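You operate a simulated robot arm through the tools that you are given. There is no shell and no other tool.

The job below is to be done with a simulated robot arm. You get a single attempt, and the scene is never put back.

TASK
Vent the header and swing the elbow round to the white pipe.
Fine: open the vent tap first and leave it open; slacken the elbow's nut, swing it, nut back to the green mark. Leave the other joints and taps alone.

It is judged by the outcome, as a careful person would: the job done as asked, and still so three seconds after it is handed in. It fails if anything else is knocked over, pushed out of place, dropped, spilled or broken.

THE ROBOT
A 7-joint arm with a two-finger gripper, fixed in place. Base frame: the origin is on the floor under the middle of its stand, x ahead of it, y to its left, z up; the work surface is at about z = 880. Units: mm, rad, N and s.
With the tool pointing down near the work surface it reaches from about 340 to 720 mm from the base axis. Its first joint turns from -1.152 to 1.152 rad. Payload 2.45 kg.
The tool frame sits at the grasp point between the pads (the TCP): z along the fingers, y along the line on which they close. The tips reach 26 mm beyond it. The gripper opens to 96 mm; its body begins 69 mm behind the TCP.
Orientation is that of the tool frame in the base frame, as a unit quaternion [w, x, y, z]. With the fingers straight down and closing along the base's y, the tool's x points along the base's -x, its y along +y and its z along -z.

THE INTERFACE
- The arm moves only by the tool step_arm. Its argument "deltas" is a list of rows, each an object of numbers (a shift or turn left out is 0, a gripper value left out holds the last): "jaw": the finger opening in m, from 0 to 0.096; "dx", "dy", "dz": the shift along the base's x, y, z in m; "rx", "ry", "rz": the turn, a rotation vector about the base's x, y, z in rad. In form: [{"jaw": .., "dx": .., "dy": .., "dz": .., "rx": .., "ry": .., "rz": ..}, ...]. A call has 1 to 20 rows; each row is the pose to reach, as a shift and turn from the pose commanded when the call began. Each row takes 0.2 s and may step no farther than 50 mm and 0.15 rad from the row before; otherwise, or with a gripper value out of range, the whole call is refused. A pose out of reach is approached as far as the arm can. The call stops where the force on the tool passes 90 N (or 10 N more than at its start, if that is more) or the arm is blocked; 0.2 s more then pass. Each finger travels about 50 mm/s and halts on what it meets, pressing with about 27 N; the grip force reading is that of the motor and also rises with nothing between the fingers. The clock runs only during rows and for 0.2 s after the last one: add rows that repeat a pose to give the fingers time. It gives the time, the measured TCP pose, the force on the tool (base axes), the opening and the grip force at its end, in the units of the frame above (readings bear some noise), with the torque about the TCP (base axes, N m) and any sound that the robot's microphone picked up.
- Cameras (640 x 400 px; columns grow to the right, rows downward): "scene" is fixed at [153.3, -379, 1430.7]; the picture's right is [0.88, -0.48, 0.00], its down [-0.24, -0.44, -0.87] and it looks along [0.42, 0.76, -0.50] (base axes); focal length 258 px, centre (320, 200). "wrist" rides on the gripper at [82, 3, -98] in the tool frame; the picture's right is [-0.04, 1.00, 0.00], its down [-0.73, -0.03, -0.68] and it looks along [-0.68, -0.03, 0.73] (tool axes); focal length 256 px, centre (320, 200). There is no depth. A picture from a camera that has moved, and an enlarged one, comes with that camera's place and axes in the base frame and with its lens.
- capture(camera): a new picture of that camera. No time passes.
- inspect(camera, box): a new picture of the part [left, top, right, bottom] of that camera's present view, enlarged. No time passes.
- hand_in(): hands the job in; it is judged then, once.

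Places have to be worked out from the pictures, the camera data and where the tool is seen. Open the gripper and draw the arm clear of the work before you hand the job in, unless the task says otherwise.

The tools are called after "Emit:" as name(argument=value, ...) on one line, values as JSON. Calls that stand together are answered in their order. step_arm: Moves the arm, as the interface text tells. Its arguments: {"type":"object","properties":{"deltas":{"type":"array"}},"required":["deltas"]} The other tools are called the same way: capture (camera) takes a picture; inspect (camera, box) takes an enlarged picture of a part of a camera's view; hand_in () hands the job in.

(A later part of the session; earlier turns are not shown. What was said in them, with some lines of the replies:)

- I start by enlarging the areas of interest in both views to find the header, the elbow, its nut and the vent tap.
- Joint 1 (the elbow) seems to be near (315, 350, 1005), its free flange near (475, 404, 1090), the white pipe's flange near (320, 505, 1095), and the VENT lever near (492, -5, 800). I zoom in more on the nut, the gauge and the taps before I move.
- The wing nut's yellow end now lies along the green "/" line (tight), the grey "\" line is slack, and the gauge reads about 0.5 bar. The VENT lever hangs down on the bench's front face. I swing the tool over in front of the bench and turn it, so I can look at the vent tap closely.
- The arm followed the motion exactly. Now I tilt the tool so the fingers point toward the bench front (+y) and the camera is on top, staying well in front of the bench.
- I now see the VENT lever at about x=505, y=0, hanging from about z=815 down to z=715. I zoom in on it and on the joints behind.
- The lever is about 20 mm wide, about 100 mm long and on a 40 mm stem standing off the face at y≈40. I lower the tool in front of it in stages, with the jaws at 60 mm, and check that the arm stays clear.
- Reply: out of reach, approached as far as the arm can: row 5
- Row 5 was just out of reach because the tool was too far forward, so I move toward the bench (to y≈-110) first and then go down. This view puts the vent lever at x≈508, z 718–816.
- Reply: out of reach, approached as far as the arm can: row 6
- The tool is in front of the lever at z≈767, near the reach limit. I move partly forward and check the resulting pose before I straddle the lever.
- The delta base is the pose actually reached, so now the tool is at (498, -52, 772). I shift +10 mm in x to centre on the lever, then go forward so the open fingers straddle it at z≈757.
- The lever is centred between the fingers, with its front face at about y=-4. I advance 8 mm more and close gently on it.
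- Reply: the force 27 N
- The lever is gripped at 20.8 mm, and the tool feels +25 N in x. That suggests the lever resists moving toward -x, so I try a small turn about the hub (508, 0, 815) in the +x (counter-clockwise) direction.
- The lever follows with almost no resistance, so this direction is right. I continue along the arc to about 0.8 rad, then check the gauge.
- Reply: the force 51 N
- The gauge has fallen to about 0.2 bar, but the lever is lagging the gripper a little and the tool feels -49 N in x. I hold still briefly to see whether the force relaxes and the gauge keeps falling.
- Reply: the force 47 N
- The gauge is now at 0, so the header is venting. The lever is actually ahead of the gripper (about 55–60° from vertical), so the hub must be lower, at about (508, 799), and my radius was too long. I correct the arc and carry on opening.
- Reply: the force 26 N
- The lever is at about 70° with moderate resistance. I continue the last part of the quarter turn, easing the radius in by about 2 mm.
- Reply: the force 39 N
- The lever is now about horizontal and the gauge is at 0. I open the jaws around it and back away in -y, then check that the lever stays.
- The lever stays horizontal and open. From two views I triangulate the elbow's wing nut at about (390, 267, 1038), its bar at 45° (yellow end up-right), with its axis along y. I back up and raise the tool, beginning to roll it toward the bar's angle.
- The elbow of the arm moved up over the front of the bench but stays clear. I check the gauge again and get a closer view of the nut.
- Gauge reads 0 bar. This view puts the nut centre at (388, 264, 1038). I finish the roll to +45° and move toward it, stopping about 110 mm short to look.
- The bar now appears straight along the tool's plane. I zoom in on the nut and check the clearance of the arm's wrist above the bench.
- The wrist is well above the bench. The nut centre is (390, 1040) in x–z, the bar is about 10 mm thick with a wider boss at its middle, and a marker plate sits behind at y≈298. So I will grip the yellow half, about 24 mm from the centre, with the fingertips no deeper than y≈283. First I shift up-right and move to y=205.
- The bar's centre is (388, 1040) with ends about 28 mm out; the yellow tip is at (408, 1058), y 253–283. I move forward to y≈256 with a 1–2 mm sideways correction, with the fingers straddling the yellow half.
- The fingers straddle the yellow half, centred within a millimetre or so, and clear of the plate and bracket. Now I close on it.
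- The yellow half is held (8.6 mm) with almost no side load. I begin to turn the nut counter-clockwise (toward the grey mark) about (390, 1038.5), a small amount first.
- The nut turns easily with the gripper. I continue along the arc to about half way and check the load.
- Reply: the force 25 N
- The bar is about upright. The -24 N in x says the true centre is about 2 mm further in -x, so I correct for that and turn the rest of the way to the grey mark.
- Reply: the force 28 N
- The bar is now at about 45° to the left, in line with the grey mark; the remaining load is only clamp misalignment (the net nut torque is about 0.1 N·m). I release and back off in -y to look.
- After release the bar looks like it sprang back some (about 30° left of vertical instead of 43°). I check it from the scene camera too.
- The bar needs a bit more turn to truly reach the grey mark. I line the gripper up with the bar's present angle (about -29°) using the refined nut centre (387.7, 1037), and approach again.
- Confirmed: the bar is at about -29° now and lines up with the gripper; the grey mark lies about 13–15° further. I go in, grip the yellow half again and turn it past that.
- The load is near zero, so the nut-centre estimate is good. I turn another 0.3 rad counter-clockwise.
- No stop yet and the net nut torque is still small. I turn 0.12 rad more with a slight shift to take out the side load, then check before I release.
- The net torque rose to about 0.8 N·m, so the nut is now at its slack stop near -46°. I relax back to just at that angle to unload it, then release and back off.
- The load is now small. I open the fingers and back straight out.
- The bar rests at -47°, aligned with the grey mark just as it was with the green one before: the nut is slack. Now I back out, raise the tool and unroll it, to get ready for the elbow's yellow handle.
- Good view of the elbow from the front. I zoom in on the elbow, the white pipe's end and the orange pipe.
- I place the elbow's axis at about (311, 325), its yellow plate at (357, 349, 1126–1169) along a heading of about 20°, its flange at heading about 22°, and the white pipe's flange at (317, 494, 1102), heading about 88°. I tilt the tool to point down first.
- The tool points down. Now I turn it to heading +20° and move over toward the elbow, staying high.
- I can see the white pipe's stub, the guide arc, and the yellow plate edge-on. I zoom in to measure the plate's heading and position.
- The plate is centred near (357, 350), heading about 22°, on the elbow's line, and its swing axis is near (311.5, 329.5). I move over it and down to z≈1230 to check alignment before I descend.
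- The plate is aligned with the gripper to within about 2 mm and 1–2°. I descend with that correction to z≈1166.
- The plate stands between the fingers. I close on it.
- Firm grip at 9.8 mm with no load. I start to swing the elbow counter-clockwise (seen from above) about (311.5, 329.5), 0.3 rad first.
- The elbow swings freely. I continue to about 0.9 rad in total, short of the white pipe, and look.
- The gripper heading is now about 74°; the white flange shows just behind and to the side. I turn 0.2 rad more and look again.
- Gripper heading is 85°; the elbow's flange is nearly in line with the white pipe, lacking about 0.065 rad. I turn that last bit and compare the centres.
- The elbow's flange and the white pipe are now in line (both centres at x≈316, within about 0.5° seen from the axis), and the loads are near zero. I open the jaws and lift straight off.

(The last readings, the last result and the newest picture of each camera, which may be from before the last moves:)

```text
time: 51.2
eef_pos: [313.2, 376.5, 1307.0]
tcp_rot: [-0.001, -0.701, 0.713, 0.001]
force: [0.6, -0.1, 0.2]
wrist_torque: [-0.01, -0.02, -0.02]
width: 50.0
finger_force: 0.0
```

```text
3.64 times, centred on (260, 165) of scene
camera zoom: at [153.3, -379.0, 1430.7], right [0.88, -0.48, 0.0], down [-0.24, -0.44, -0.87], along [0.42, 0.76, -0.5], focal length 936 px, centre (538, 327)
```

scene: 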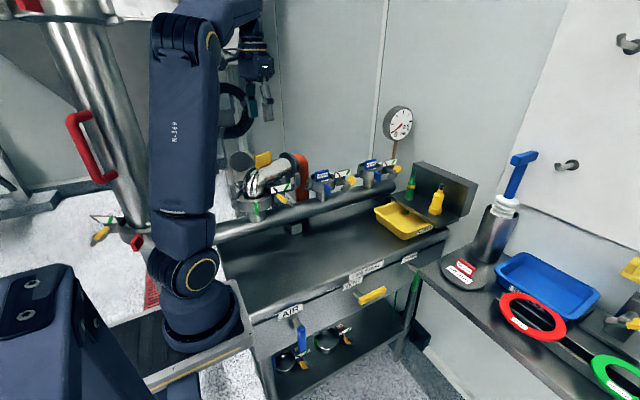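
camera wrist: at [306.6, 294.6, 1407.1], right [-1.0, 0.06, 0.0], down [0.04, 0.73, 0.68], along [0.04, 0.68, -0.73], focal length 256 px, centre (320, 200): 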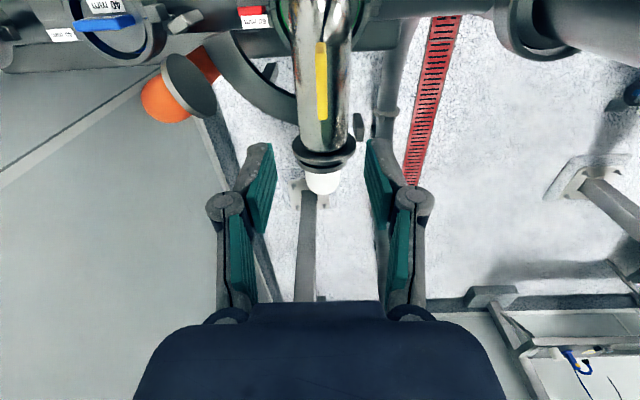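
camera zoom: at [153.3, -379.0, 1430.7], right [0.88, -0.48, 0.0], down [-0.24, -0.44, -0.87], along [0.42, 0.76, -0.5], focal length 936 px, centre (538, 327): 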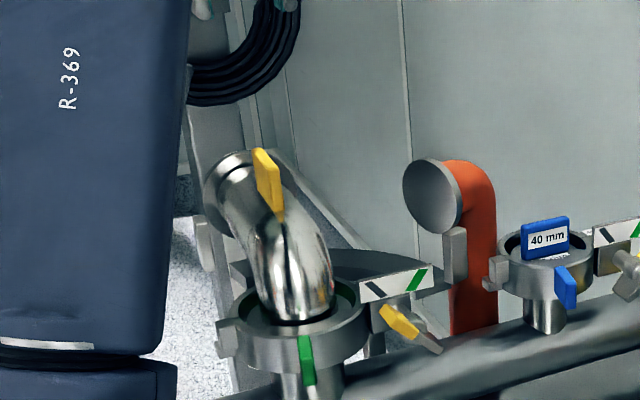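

I enlarge the flange-to-flange alignment from above.

Emit:
inspect(camera="wrist", box=[270, 110, 380, 210])

Emit:
inspect(camera="wrist", box=[220, 0, 420, 210])

```text
4.00 times, centred on (325, 160) of wrist
camera zoom: at [306.6, 294.6, 1407.1], right [-1.0, 0.06, 0.0], down [0.04, 0.73, 0.68], along [0.04, 0.68, -0.73], focal length 1024 px, centre (300, 360)
```

zoom: 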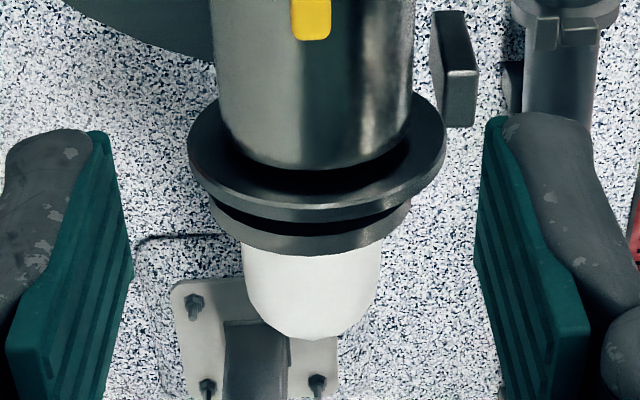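

```text
1.90 times, centred on (320, 105) of wrist
camera zoom: at [306.6, 294.6, 1407.1], right [-1.0, 0.06, 0.0], down [0.04, 0.73, 0.68], along [0.04, 0.68, -0.73], focal length 488 px, centre (320, 381)
```

zoom: 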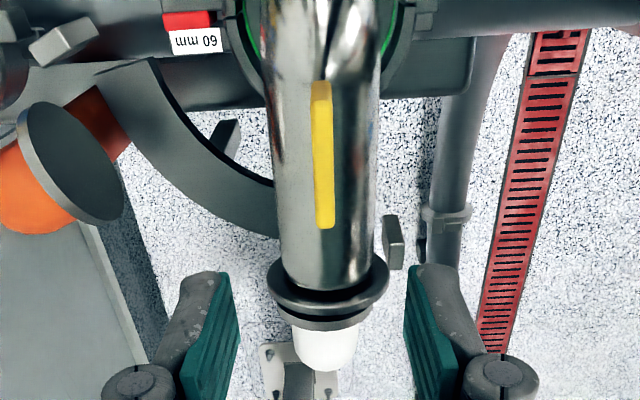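

Emit:
inspect(camera="wrist", box=[290, 130, 355, 185])

Emit:
inspect(camera="scene", box=[225, 135, 285, 200])

```text
7.27 times, centred on (322, 158) of wrist
camera zoom: at [306.6, 294.6, 1407.1], right [-1.0, 0.06, 0.0], down [0.04, 0.73, 0.68], along [0.04, 0.68, -0.73], focal length 1862 px, centre (302, 509)
```

zoom: 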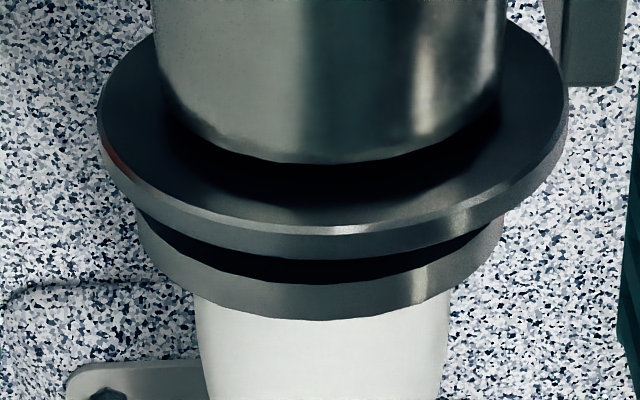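

```text
6.15 times, centred on (255, 168) of scene
camera zoom: at [153.3, -379.0, 1430.7], right [0.88, -0.48, 0.0], down [-0.24, -0.44, -0.87], along [0.42, 0.76, -0.5], focal length 1585 px, centre (720, 400)
```

zoom: 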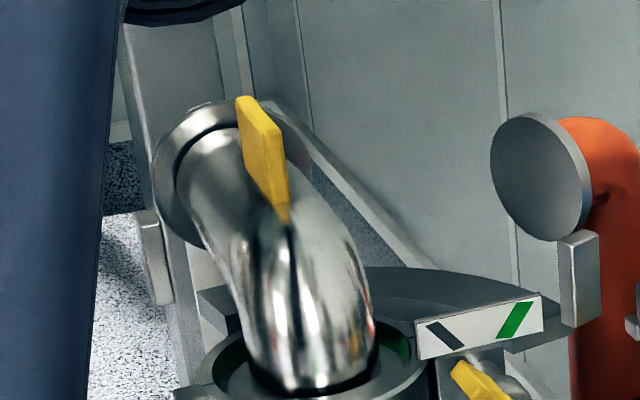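

The two flanges face each other with centres within about 2 mm (about 1°), so the elbow is on the white pipe. Now I go back the way I came to the horizontal pose for the nut: first I turn the tool-down heading back while I move away to (370, 105, 1323).

Emit:
step_arm(deltas=[{"dx": 0.0046, "dy": -0.0096, "rz": -0.149}, {"dx": 0.0092, "dy": -0.0192, "rz": -0.298}, {"dx": 0.0138, "dy": -0.0288, "rz": -0.447}, {"dx": 0.0184, "dy": -0.0384, "rz": -0.596}, {"dx": 0.023, "dy": -0.048, "rz": -0.745}, {"dx": 0.0276, "dy": -0.0576, "rz": -0.894}, {"dx": 0.0322, "dy": -0.0672, "rz": -1.043}, {"dx": 0.0368, "dy": -0.0768, "rz": -1.192}, {"dx": 0.0385, "dy": -0.093, "dz": 0.0013, "rz": -1.341}, {"dx": 0.04, "dy": -0.109, "dz": 0.0026, "rz": -1.49}, {"dx": 0.0418, "dy": -0.1255, "dz": 0.004, "rz": -1.639}, {"dx": 0.0435, "dy": -0.142, "dz": 0.0053, "rz": -1.788}, {"dx": 0.0452, "dy": -0.158, "dz": 0.0066, "rz": -1.937}, {"dx": 0.0468, "dy": -0.174, "dz": 0.008, "rz": -2.086}, {"dx": 0.0485, "dy": -0.19, "dz": 0.0093, "rz": -2.235}, {"dx": 0.05, "dy": -0.2065, "dz": 0.0106, "rz": -2.384}, {"dx": 0.0518, "dy": -0.2228, "dz": 0.012, "rz": -2.533}, {"dx": 0.0535, "dy": -0.239, "dz": 0.0133, "rz": -2.682}, {"dx": 0.0552, "dy": -0.2552, "dz": 0.0146, "rz": -2.831}, {"dx": 0.057, "dy": -0.2715, "dz": 0.016, "rz": -2.98}])

Emit:
capture(camera="scene")

```text
time: 55.4
eef_pos: [368.9, 105.8, 1322.2]
tcp_rot: [0.0, 0.655, 0.756, 0.0]
force: [0.3, -0.6, 0.0]
wrist_torque: [-0.02, -0.01, 0.0]
width: 50.1
finger_force: 0.0
```

```text
taken
```

scene: 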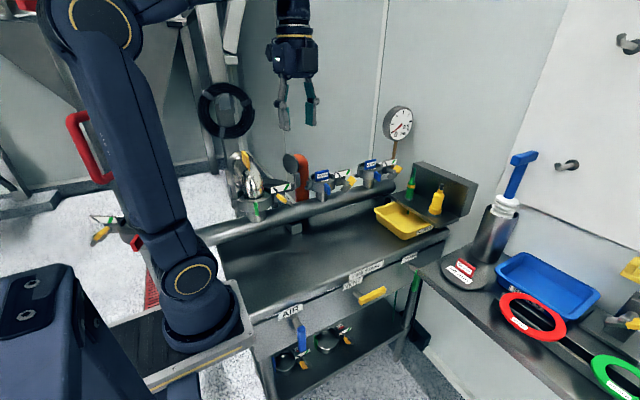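

I finish the last 0.14 rad of heading, then tilt to horizontal in the next call.

Emit:
step_arm(deltas=[{"rz": -0.143}])

Emit:
step_arm(deltas=[{"rx": 0.143, "dz": -0.003}, {"rx": 0.286, "dz": -0.006}, {"rx": 0.428, "dz": -0.01}, {"rx": 0.571, "dz": -0.013}, {"rx": 0.714, "dz": -0.016}, {"rx": 0.857, "dz": -0.02}, {"rx": 1.0, "dz": -0.023}, {"rx": 1.142, "dz": -0.026}, {"rx": 1.285, "dz": -0.03}, {"rx": 1.428, "dz": -0.03}, {"rx": 1.571, "dz": -0.03}])

Emit:
capture(camera="wrist")

```text
time: 55.8
eef_pos: [369.4, 106.1, 1323.2]
tcp_rot: [-0.001, 0.707, 0.707, 0.0]
force: [-1.3, -0.3, -1.1]
wrist_torque: [0.0, -0.01, 0.02]
width: 50.0
finger_force: 0.2
```

```text
time: 58.2
eef_pos: [369.3, 105.2, 1292.8]
tcp_rot: [-0.5, 0.499, 0.5, 0.502]
force: [-0.2, 0.4, 0.4]
wrist_torque: [-0.01, -0.03, 0.0]
width: 50.3
finger_force: 0.2
```

```text
taken
camera wrist: at [371.2, 6.7, 1375.3], right [1.0, 0.0, -0.04], down [-0.03, -0.68, -0.74], along [-0.02, 0.74, -0.68], focal length 256 px, centre (320, 200)
```

wrist: 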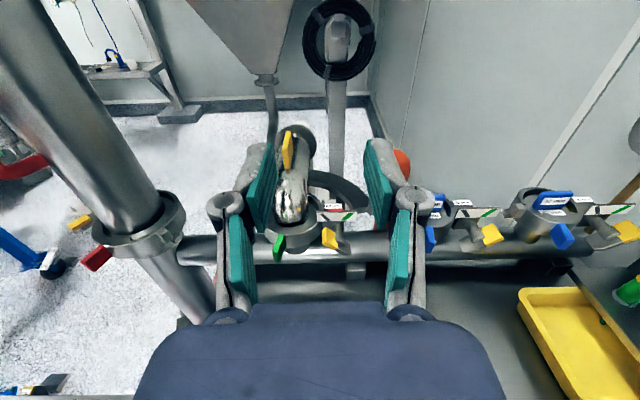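

The view is the same as before, now with the elbow on the white pipe. I retrace the path down to the pre-grasp pose at the nut, rolled to -47°.

Emit:
step_arm(deltas=[{"dz": -0.03, "ry": -0.137}, {"dz": -0.06, "ry": -0.274}, {"dz": -0.1, "ry": -0.411}, {"dz": -0.14, "ry": -0.548}, {"dz": -0.18, "ry": -0.685}, {"dz": -0.22, "dy": 0.01, "ry": -0.82}, {"dz": -0.24, "dy": 0.04, "dx": 0.001, "ry": -0.82}, {"dz": -0.24, "dy": 0.075, "dx": 0.001, "ry": -0.82}, {"dz": -0.24, "dy": 0.1, "dx": 0.001, "ry": -0.82}])

Emit:
inspect(camera="wrist", box=[230, 60, 410, 240])

```text
time: 60.2
eef_pos: [371.0, 205.6, 1053.3]
tcp_rot: [-0.258, 0.259, 0.658, 0.658]
force: [1.0, 0.4, 0.3]
wrist_torque: [-0.01, 0.0, 0.02]
width: 50.0
finger_force: 0.0
```

```text
2.22 times, centred on (320, 150) of wrist
camera zoom: at [311.9, 107.4, 1112.2], right [0.71, 0.0, 0.71], down [0.52, -0.68, -0.52], along [0.48, 0.73, -0.48], focal length 569 px, centre (320, 311)
```

zoom: 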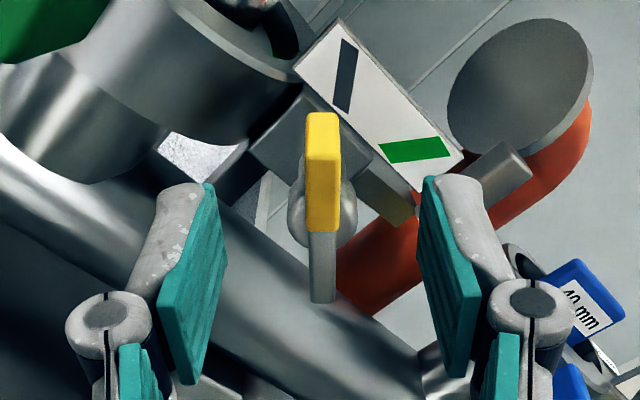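

The nut is as I left it and lined up with the gripper. I move in and grip the yellow half.

Emit:
step_arm(deltas=[{"dy": 0.025}, {"dy": 0.05}, {"dy": 0.05, "jaw": 0.03}, {"dy": 0.05, "jaw": 0.016}, {"dy": 0.05, "jaw": 0.006}, {"dy": 0.05, "jaw": 0.004}, {"dy": 0.05, "jaw": 0.004}, {"dy": 0.05, "jaw": 0.004}])

Emit:
inspect(camera="wrist", box=[230, 90, 410, 270])

```text
time: 62.0
eef_pos: [369.7, 255.5, 1053.9]
tcp_rot: [-0.259, 0.258, 0.658, 0.658]
force: [2.4, 1.1, 6.7]
wrist_torque: [-0.02, 0.26, -0.19]
width: 8.6
finger_force: 36.3
```

```text
2.22 times, centred on (320, 180) of wrist
camera zoom: at [311.6, 157.2, 1112.3], right [0.71, 0.0, 0.7], down [0.52, -0.68, -0.52], along [0.48, 0.73, -0.48], focal length 569 px, centre (320, 244)
```

zoom: 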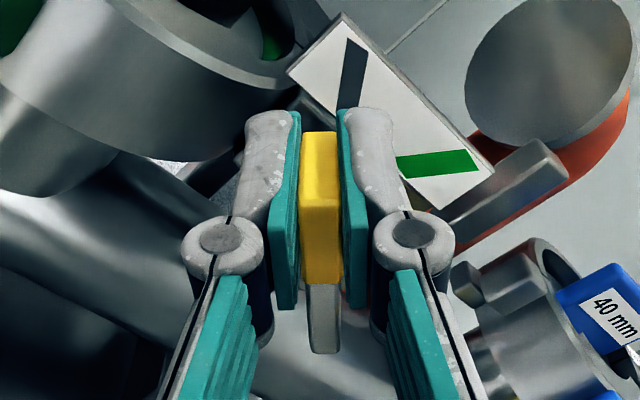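

Gripped cleanly. I turn clockwise about (387.6, 1037.3), first half of the way.

Emit:
step_arm(deltas=[{"dx": 0.002, "dz": 0.0019, "ry": 0.12}, {"dx": 0.0043, "dz": 0.0036, "ry": 0.24}, {"dx": 0.0068, "dz": 0.005, "ry": 0.36}, {"dx": 0.0094, "dz": 0.0061, "ry": 0.48}, {"dx": 0.0121, "dz": 0.0068, "ry": 0.6}, {"dx": 0.0149, "dz": 0.0073, "ry": 0.72}])

Emit:
inspect(camera="wrist", box=[230, 90, 410, 270])

```text
time: 63.4
eef_pos: [385.9, 254.6, 1060.4]
tcp_rot: [-0.474, 0.474, 0.524, 0.526]
force: [5.6, -3.0, 16.2]
wrist_torque: [0.39, -0.18, -0.19]
width: 8.6
finger_force: 35.5
```

```text
2.22 times, centred on (320, 180) of wrist
camera zoom: at [379.7, 156.9, 1143.4], right [1.0, 0.0, 0.06], down [0.04, -0.68, -0.73], along [0.04, 0.74, -0.68], focal length 569 px, centre (320, 244)
```

zoom: 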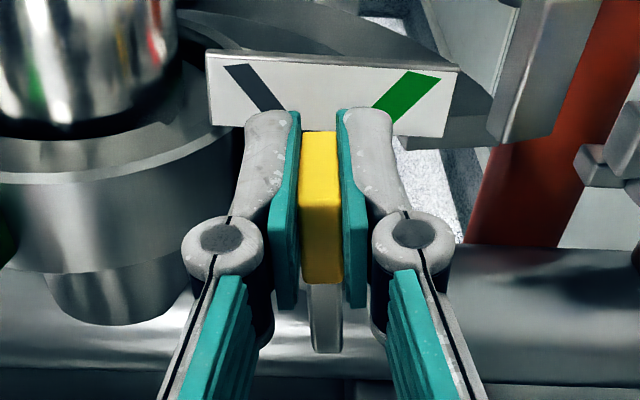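

The load is small. I continue clockwise to about 7–8° before the green mark.

Emit:
step_arm(deltas=[{"dx": 0.0028, "dz": 0.0001, "ry": 0.12}, {"dx": 0.0056, "dz": -0.0001, "ry": 0.24}, {"dx": 0.0084, "dz": -0.0007, "ry": 0.36}, {"dx": 0.011, "dz": -0.0016, "ry": 0.48}, {"dx": 0.0136, "dz": -0.0028, "ry": 0.6}, {"dx": 0.016, "dz": -0.0043, "ry": 0.72}])

Emit:
inspect(camera="wrist", box=[230, 90, 410, 270])

```text
time: 64.8
eef_pos: [403.2, 255.3, 1055.9]
tcp_rot: [0.629, -0.629, -0.322, -0.326]
force: [17.9, -4.5, 15.4]
wrist_torque: [0.62, -0.14, -0.62]
width: 8.3
finger_force: 36.3
```

```text
2.22 times, centred on (320, 180) of wrist
camera zoom: at [451.6, 156.8, 1121.9], right [0.79, 0.0, -0.61], down [-0.45, -0.68, -0.58], along [-0.41, 0.74, -0.53], focal length 569 px, centre (320, 244)
```

zoom: 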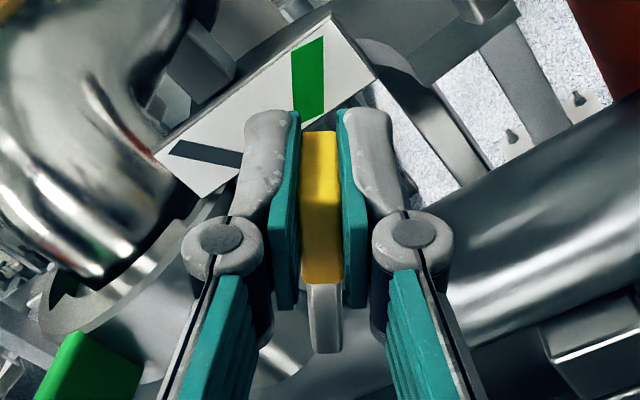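

The gripper is at 35.5° with almost no torque. I turn the last 10° to 45.5°, which is where the bar was at the start, and check.

Emit:
step_arm(deltas=[{"dx": 0.002, "dz": -0.001, "ry": 0.09}, {"dx": 0.0036, "dz": -0.0022, "ry": 0.175}, {"dx": 0.0036, "dz": -0.0022, "ry": 0.175}])

Emit:
inspect(camera="wrist", box=[230, 90, 410, 270])

```text
time: 65.6
eef_pos: [406.3, 256.2, 1053.4]
tcp_rot: [-0.654, 0.654, 0.267, 0.269]
force: [17.8, -4.5, 13.0]
wrist_torque: [0.55, -0.19, -0.66]
width: 8.4
finger_force: 36.4
```

```text
2.22 times, centred on (320, 180) of wrist
camera zoom: at [465.4, 157.0, 1109.5], right [0.67, 0.0, -0.74], down [-0.55, -0.68, -0.49], along [-0.5, 0.74, -0.46], focal length 569 px, centre (320, 244)
```

zoom: 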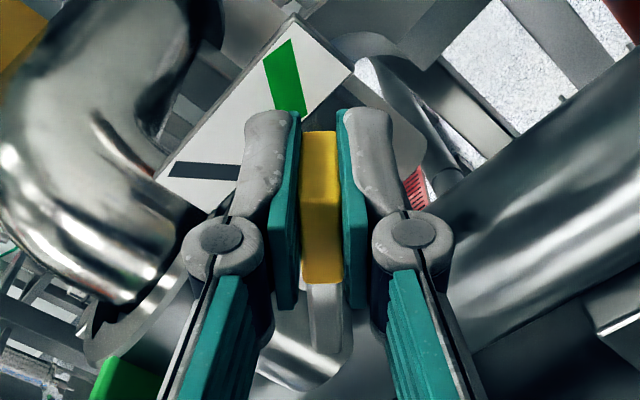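

This matches the original gripped picture (green mark and bar in the same relation), and the side load across the bar is only a few newtons. I open the jaws slowly and back out a little to check.

Emit:
step_arm(deltas=[{"jaw": 0.012}, {"jaw": 0.018}, {"jaw": 0.03}, {"jaw": 0.05}, {"jaw": 0.05}, {"jaw": 0.05, "dy": -0.02}, {"jaw": 0.05, "dy": -0.05}])

Emit:
inspect(camera="wrist", box=[230, 60, 410, 240])

```text
time: 67.2
eef_pos: [405.6, 205.8, 1054.7]
tcp_rot: [-0.654, 0.655, 0.268, 0.269]
force: [0.0, -0.3, -0.8]
wrist_torque: [-0.02, -0.04, -0.02]
width: 50.2
finger_force: 0.1
```

```text
2.22 times, centred on (320, 150) of wrist
camera zoom: at [464.2, 107.4, 1109.7], right [0.67, 0.0, -0.74], down [-0.54, -0.68, -0.49], along [-0.5, 0.73, -0.46], focal length 569 px, centre (320, 311)
```

zoom: 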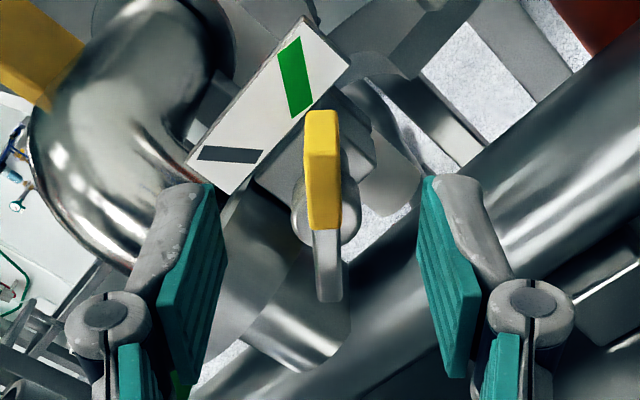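

The bar lies at the same angle to the green mark as at the start. I back out and up to check the whole job from the front.

Emit:
step_arm(deltas=[{"dy": -0.04}, {"dy": -0.08, "dz": 0.02}, {"dy": -0.1, "dz": 0.06, "ry": -0.135}, {"dy": -0.1, "dz": 0.1, "ry": -0.27}, {"dy": -0.1, "dz": 0.14, "ry": -0.405}, {"dy": -0.1, "dz": 0.18, "ry": -0.54}, {"dy": -0.1, "dz": 0.21, "ry": -0.675}, {"dy": -0.1, "dz": 0.24, "dx": -0.035, "ry": -0.795}])

Emit:
capture(camera="wrist")

Emit:
inspect(camera="wrist", box=[250, 110, 420, 260])

Emit:
capture(camera="scene")

Emit:
inspect(camera="scene", box=[210, 120, 330, 230])

Emit:
inspect(camera="scene", box=[275, 170, 325, 215])

```text
time: 69.0
eef_pos: [368.8, 104.8, 1293.9]
tcp_rot: [-0.499, 0.499, 0.5, 0.501]
force: [0.5, 0.2, 0.0]
wrist_torque: [-0.04, 0.01, -0.01]
width: 50.0
finger_force: 0.2
```

```text
taken
camera wrist: at [370.2, 6.6, 1376.7], right [1.0, 0.0, -0.04], down [-0.03, -0.68, -0.73], along [-0.02, 0.73, -0.68], focal length 256 px, centre (320, 200)
```

wrist: 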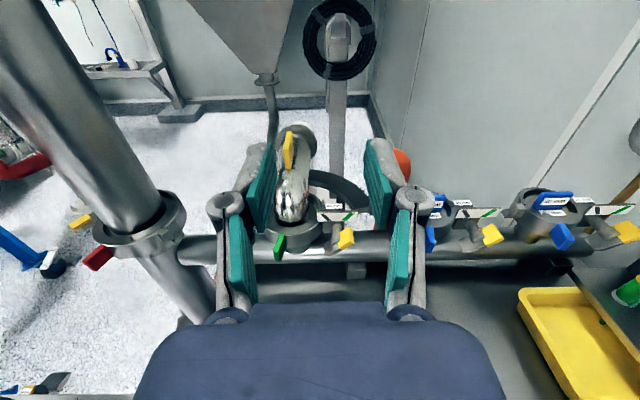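

```text
2.67 times, centred on (335, 185) of wrist
camera zoom: at [370.2, 6.6, 1376.7], right [1.0, 0.0, -0.04], down [-0.03, -0.68, -0.73], along [-0.02, 0.73, -0.68], focal length 683 px, centre (280, 240)
```

zoom: 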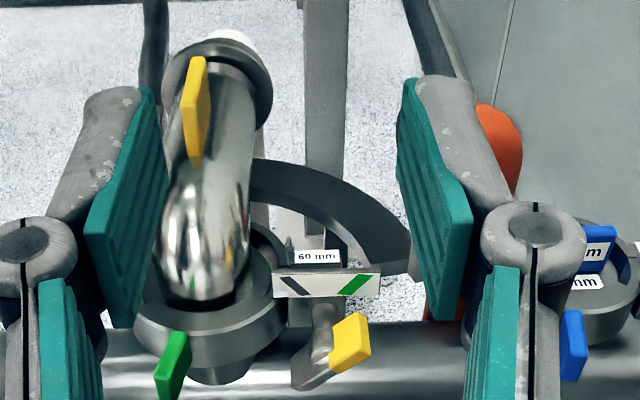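

```text
taken
```

scene: 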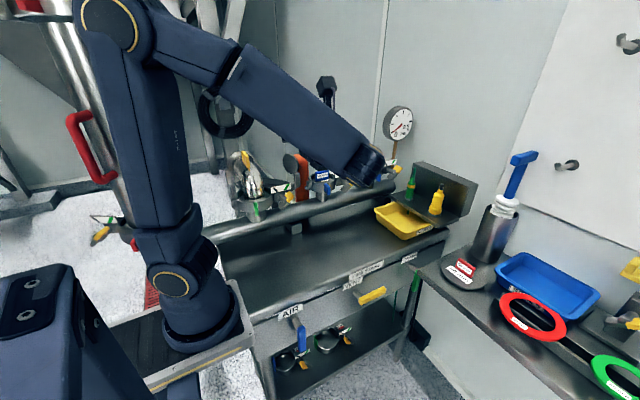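

```text
3.64 times, centred on (270, 175) of scene
camera zoom: at [153.3, -379.0, 1430.8], right [0.88, -0.48, 0.0], down [-0.24, -0.44, -0.87], along [0.42, 0.76, -0.5], focal length 936 px, centre (502, 291)
```

zoom: 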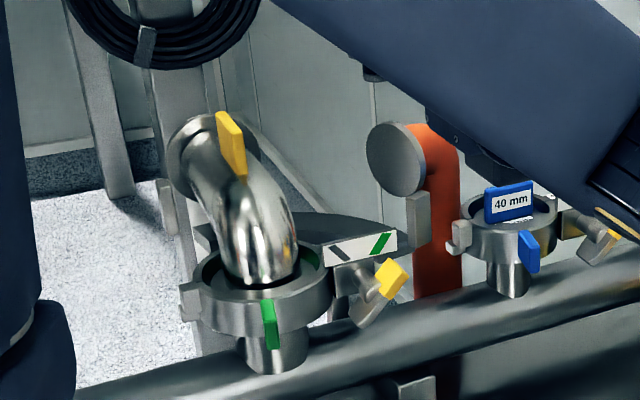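

```text
8.89 times, centred on (300, 192) of scene
camera zoom: at [153.3, -379.0, 1430.8], right [0.88, -0.48, 0.0], down [-0.24, -0.44, -0.87], along [0.42, 0.76, -0.5], focal length 2289 px, centre (498, 267)
```

zoom: 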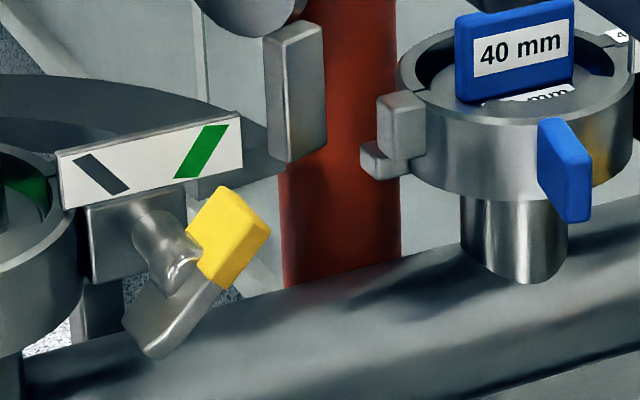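

The nut's picture from the scene camera is identical to the one at the start. I look more closely at the elbow-to-white-pipe alignment, the gauge and the vent lever.

Emit:
inspect(camera="wrist", box=[265, 110, 335, 175])

Emit:
inspect(camera="scene", box=[375, 95, 425, 145])

Emit:
inspect(camera="scene", box=[240, 240, 440, 390])

```text
6.15 times, centred on (300, 142) of wrist
camera zoom: at [370.2, 6.6, 1376.7], right [1.0, 0.0, -0.04], down [-0.03, -0.68, -0.73], along [-0.02, 0.73, -0.68], focal length 1575 px, centre (443, 554)
```

zoom: 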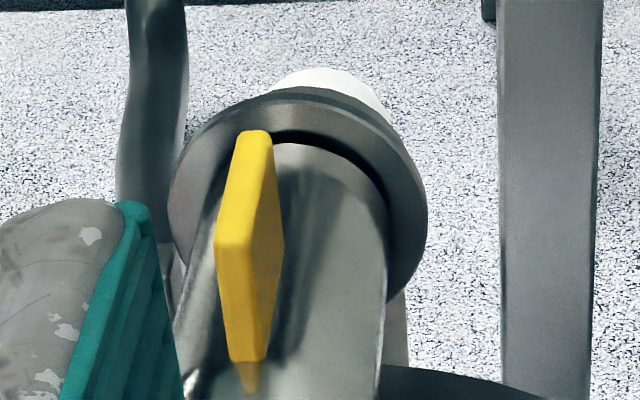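

```text
8.00 times, centred on (400, 120) of scene
camera zoom: at [153.3, -379.0, 1430.8], right [0.88, -0.48, 0.0], down [-0.24, -0.44, -0.87], along [0.42, 0.76, -0.5], focal length 2060 px, centre (-320, 840)
```

zoom: 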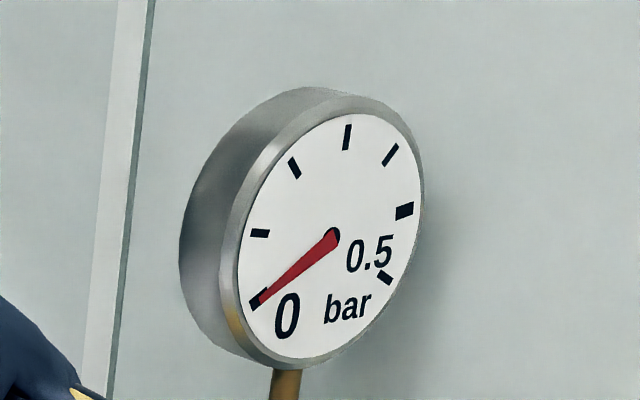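

```text
2.67 times, centred on (340, 315) of scene
camera zoom: at [153.3, -379.0, 1430.8], right [0.88, -0.48, 0.0], down [-0.24, -0.44, -0.87], along [0.42, 0.76, -0.5], focal length 687 px, centre (267, -107)
```

zoom: 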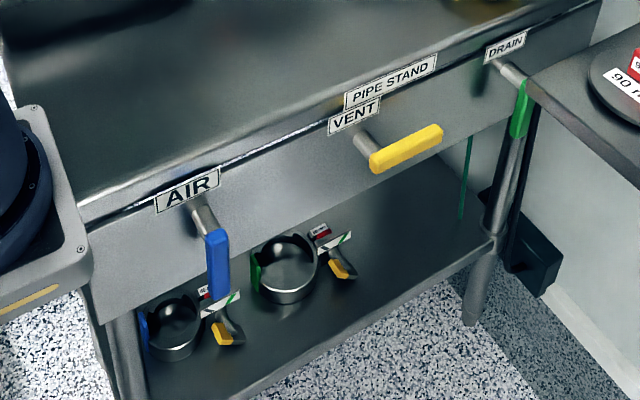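

Gauge 0, vent open, other taps untouched. To judge the elbow's alignment better, I shift the camera sideways so it looks straight along the elbow's line (x≈314).

Emit:
step_arm(deltas=[{"dx": -0.02}, {"dx": -0.04}, {"dx": -0.056}])

Emit:
inspect(camera="wrist", box=[280, 100, 370, 190])

Emit:
capture(camera="wrist")

```text
time: 69.8
eef_pos: [313.2, 105.5, 1294.5]
tcp_rot: [-0.5, 0.498, 0.501, 0.501]
force: [-0.1, -0.2, 0.1]
wrist_torque: [-0.01, 0.02, -0.05]
width: 50.1
finger_force: 0.1
```

```text
4.44 times, centred on (325, 145) of wrist
camera zoom: at [314.9, 7.0, 1376.4], right [1.0, 0.0, -0.04], down [-0.03, -0.68, -0.73], along [-0.03, 0.73, -0.68], focal length 1138 px, centre (298, 444)
```

zoom: 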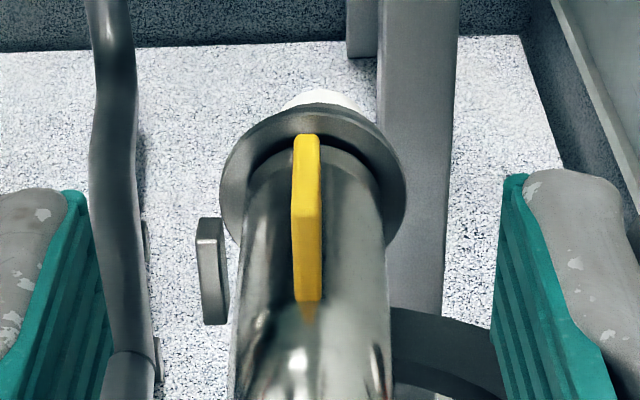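

```text
taken
camera wrist: at [314.9, 7.0, 1376.4], right [1.0, 0.0, -0.04], down [-0.03, -0.68, -0.73], along [-0.03, 0.73, -0.68], focal length 256 px, centre (320, 200)
```

wrist: 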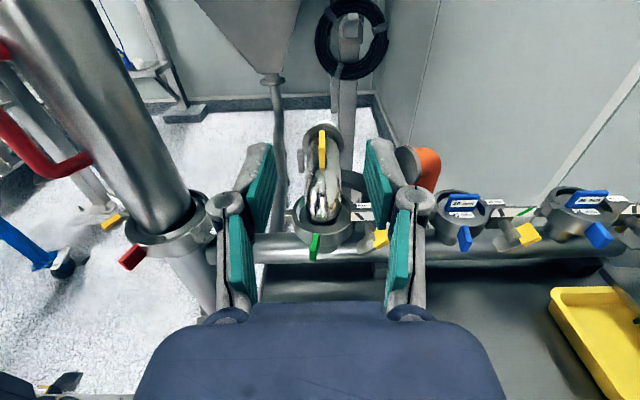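

From here the flange and the white stub are in line within about 1°, and the picture shows that the elbow did not move while the nut was tightened. The nut is on the green mark, the vent is open and the gauge is at 0. I open the gripper fully and draw the arm away to a tool-down pose like the start.

Emit:
step_arm(deltas=[{"jaw": 0.096, "dx": 0.01, "dz": 0.012}, {"dx": 0.02, "dz": 0.024, "rx": -0.143}, {"dx": 0.03, "dz": 0.036, "rx": -0.286}, {"dx": 0.04, "dz": 0.04, "rx": -0.428}, {"dx": 0.05, "dz": 0.04, "rx": -0.571}, {"dx": 0.05, "dz": 0.04, "rx": -0.714}, {"dx": 0.05, "dz": 0.04, "rx": -0.857}, {"dx": 0.05, "dz": 0.04, "rx": -1.0}, {"dx": 0.05, "dz": 0.04, "rx": -1.142}, {"dx": 0.05, "dz": 0.04, "rx": -1.285}, {"dx": 0.05, "dz": 0.04, "rx": -1.428}, {"dx": 0.05, "dz": 0.04, "rx": -1.571}])

Emit:
capture(camera="scene")

Emit:
inspect(camera="scene", box=[210, 110, 420, 240])

Emit:
inspect(camera="scene", box=[275, 170, 325, 215])

```text
time: 72.4
eef_pos: [363.9, 106.6, 1333.8]
tcp_rot: [0.001, 0.706, 0.708, 0.0]
force: [0.5, -0.2, -0.7]
wrist_torque: [-0.03, 0.0, -0.01]
width: 96.0
finger_force: 0.0
```

```text
taken
```

scene: 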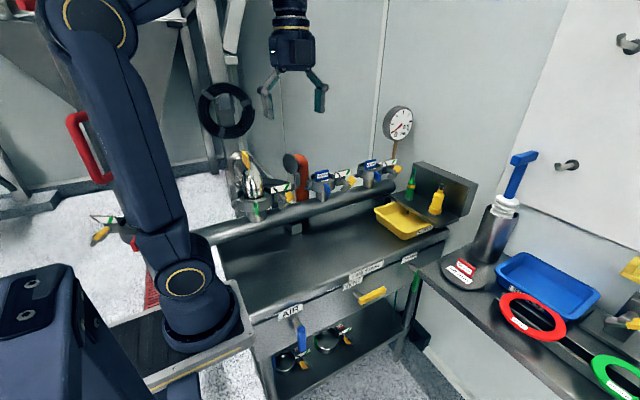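

```text
3.05 times, centred on (315, 175) of scene
camera zoom: at [153.3, -379.0, 1430.7], right [0.88, -0.48, 0.0], down [-0.24, -0.44, -0.87], along [0.42, 0.76, -0.5], focal length 785 px, centre (335, 276)
```

zoom: 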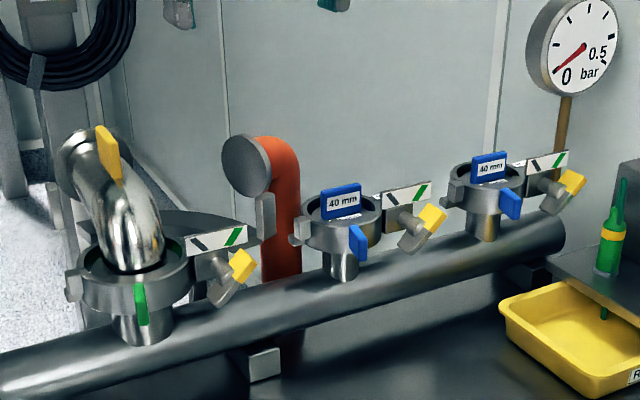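

```text
8.89 times, centred on (300, 192) of scene
camera zoom: at [153.3, -379.0, 1430.7], right [0.88, -0.48, 0.0], down [-0.24, -0.44, -0.87], along [0.42, 0.76, -0.5], focal length 2289 px, centre (498, 267)
```

zoom: 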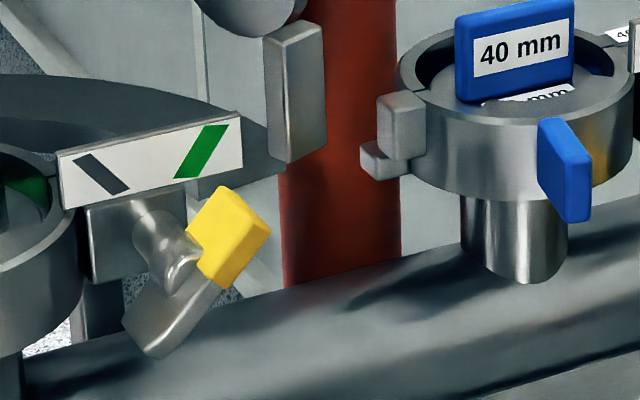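

Everything is in its final state: vent open with the gauge at 0, elbow on the white pipe, nut on the green mark, other joints and taps as they were, and the arm clear with the gripper open. I hand the job in.

Emit:
hand_in()

```text
The job is handed in.
```

The header is vented and the elbow now points to the white pipe. I've handed the job in, but I haven't seen the verdict.

- **Vent tap:** I opened it first with a quarter turn and left it open. The gauge fell from about 0.5 bar to 0 and stayed there.
- **Nut:** I slackened it to its stop at the grey mark for the swing. It is now back on the green mark and looks the same as in the first picture.
- **Elbow:** It faces the white pipe's flange, about 1° past dead centre, which is roughly 3 mm at the flange. It did not move while I tightened the nut.
- **Everything else:** The other joints and the AIR and DRAIN taps were not touched, and nothing was knocked or dropped. The gripper is open and the arm is clear.

My first attempt to slacken the nut sprang back about 15° when I let go. I gripped it again and turned it to the stop before swinging the elbow.
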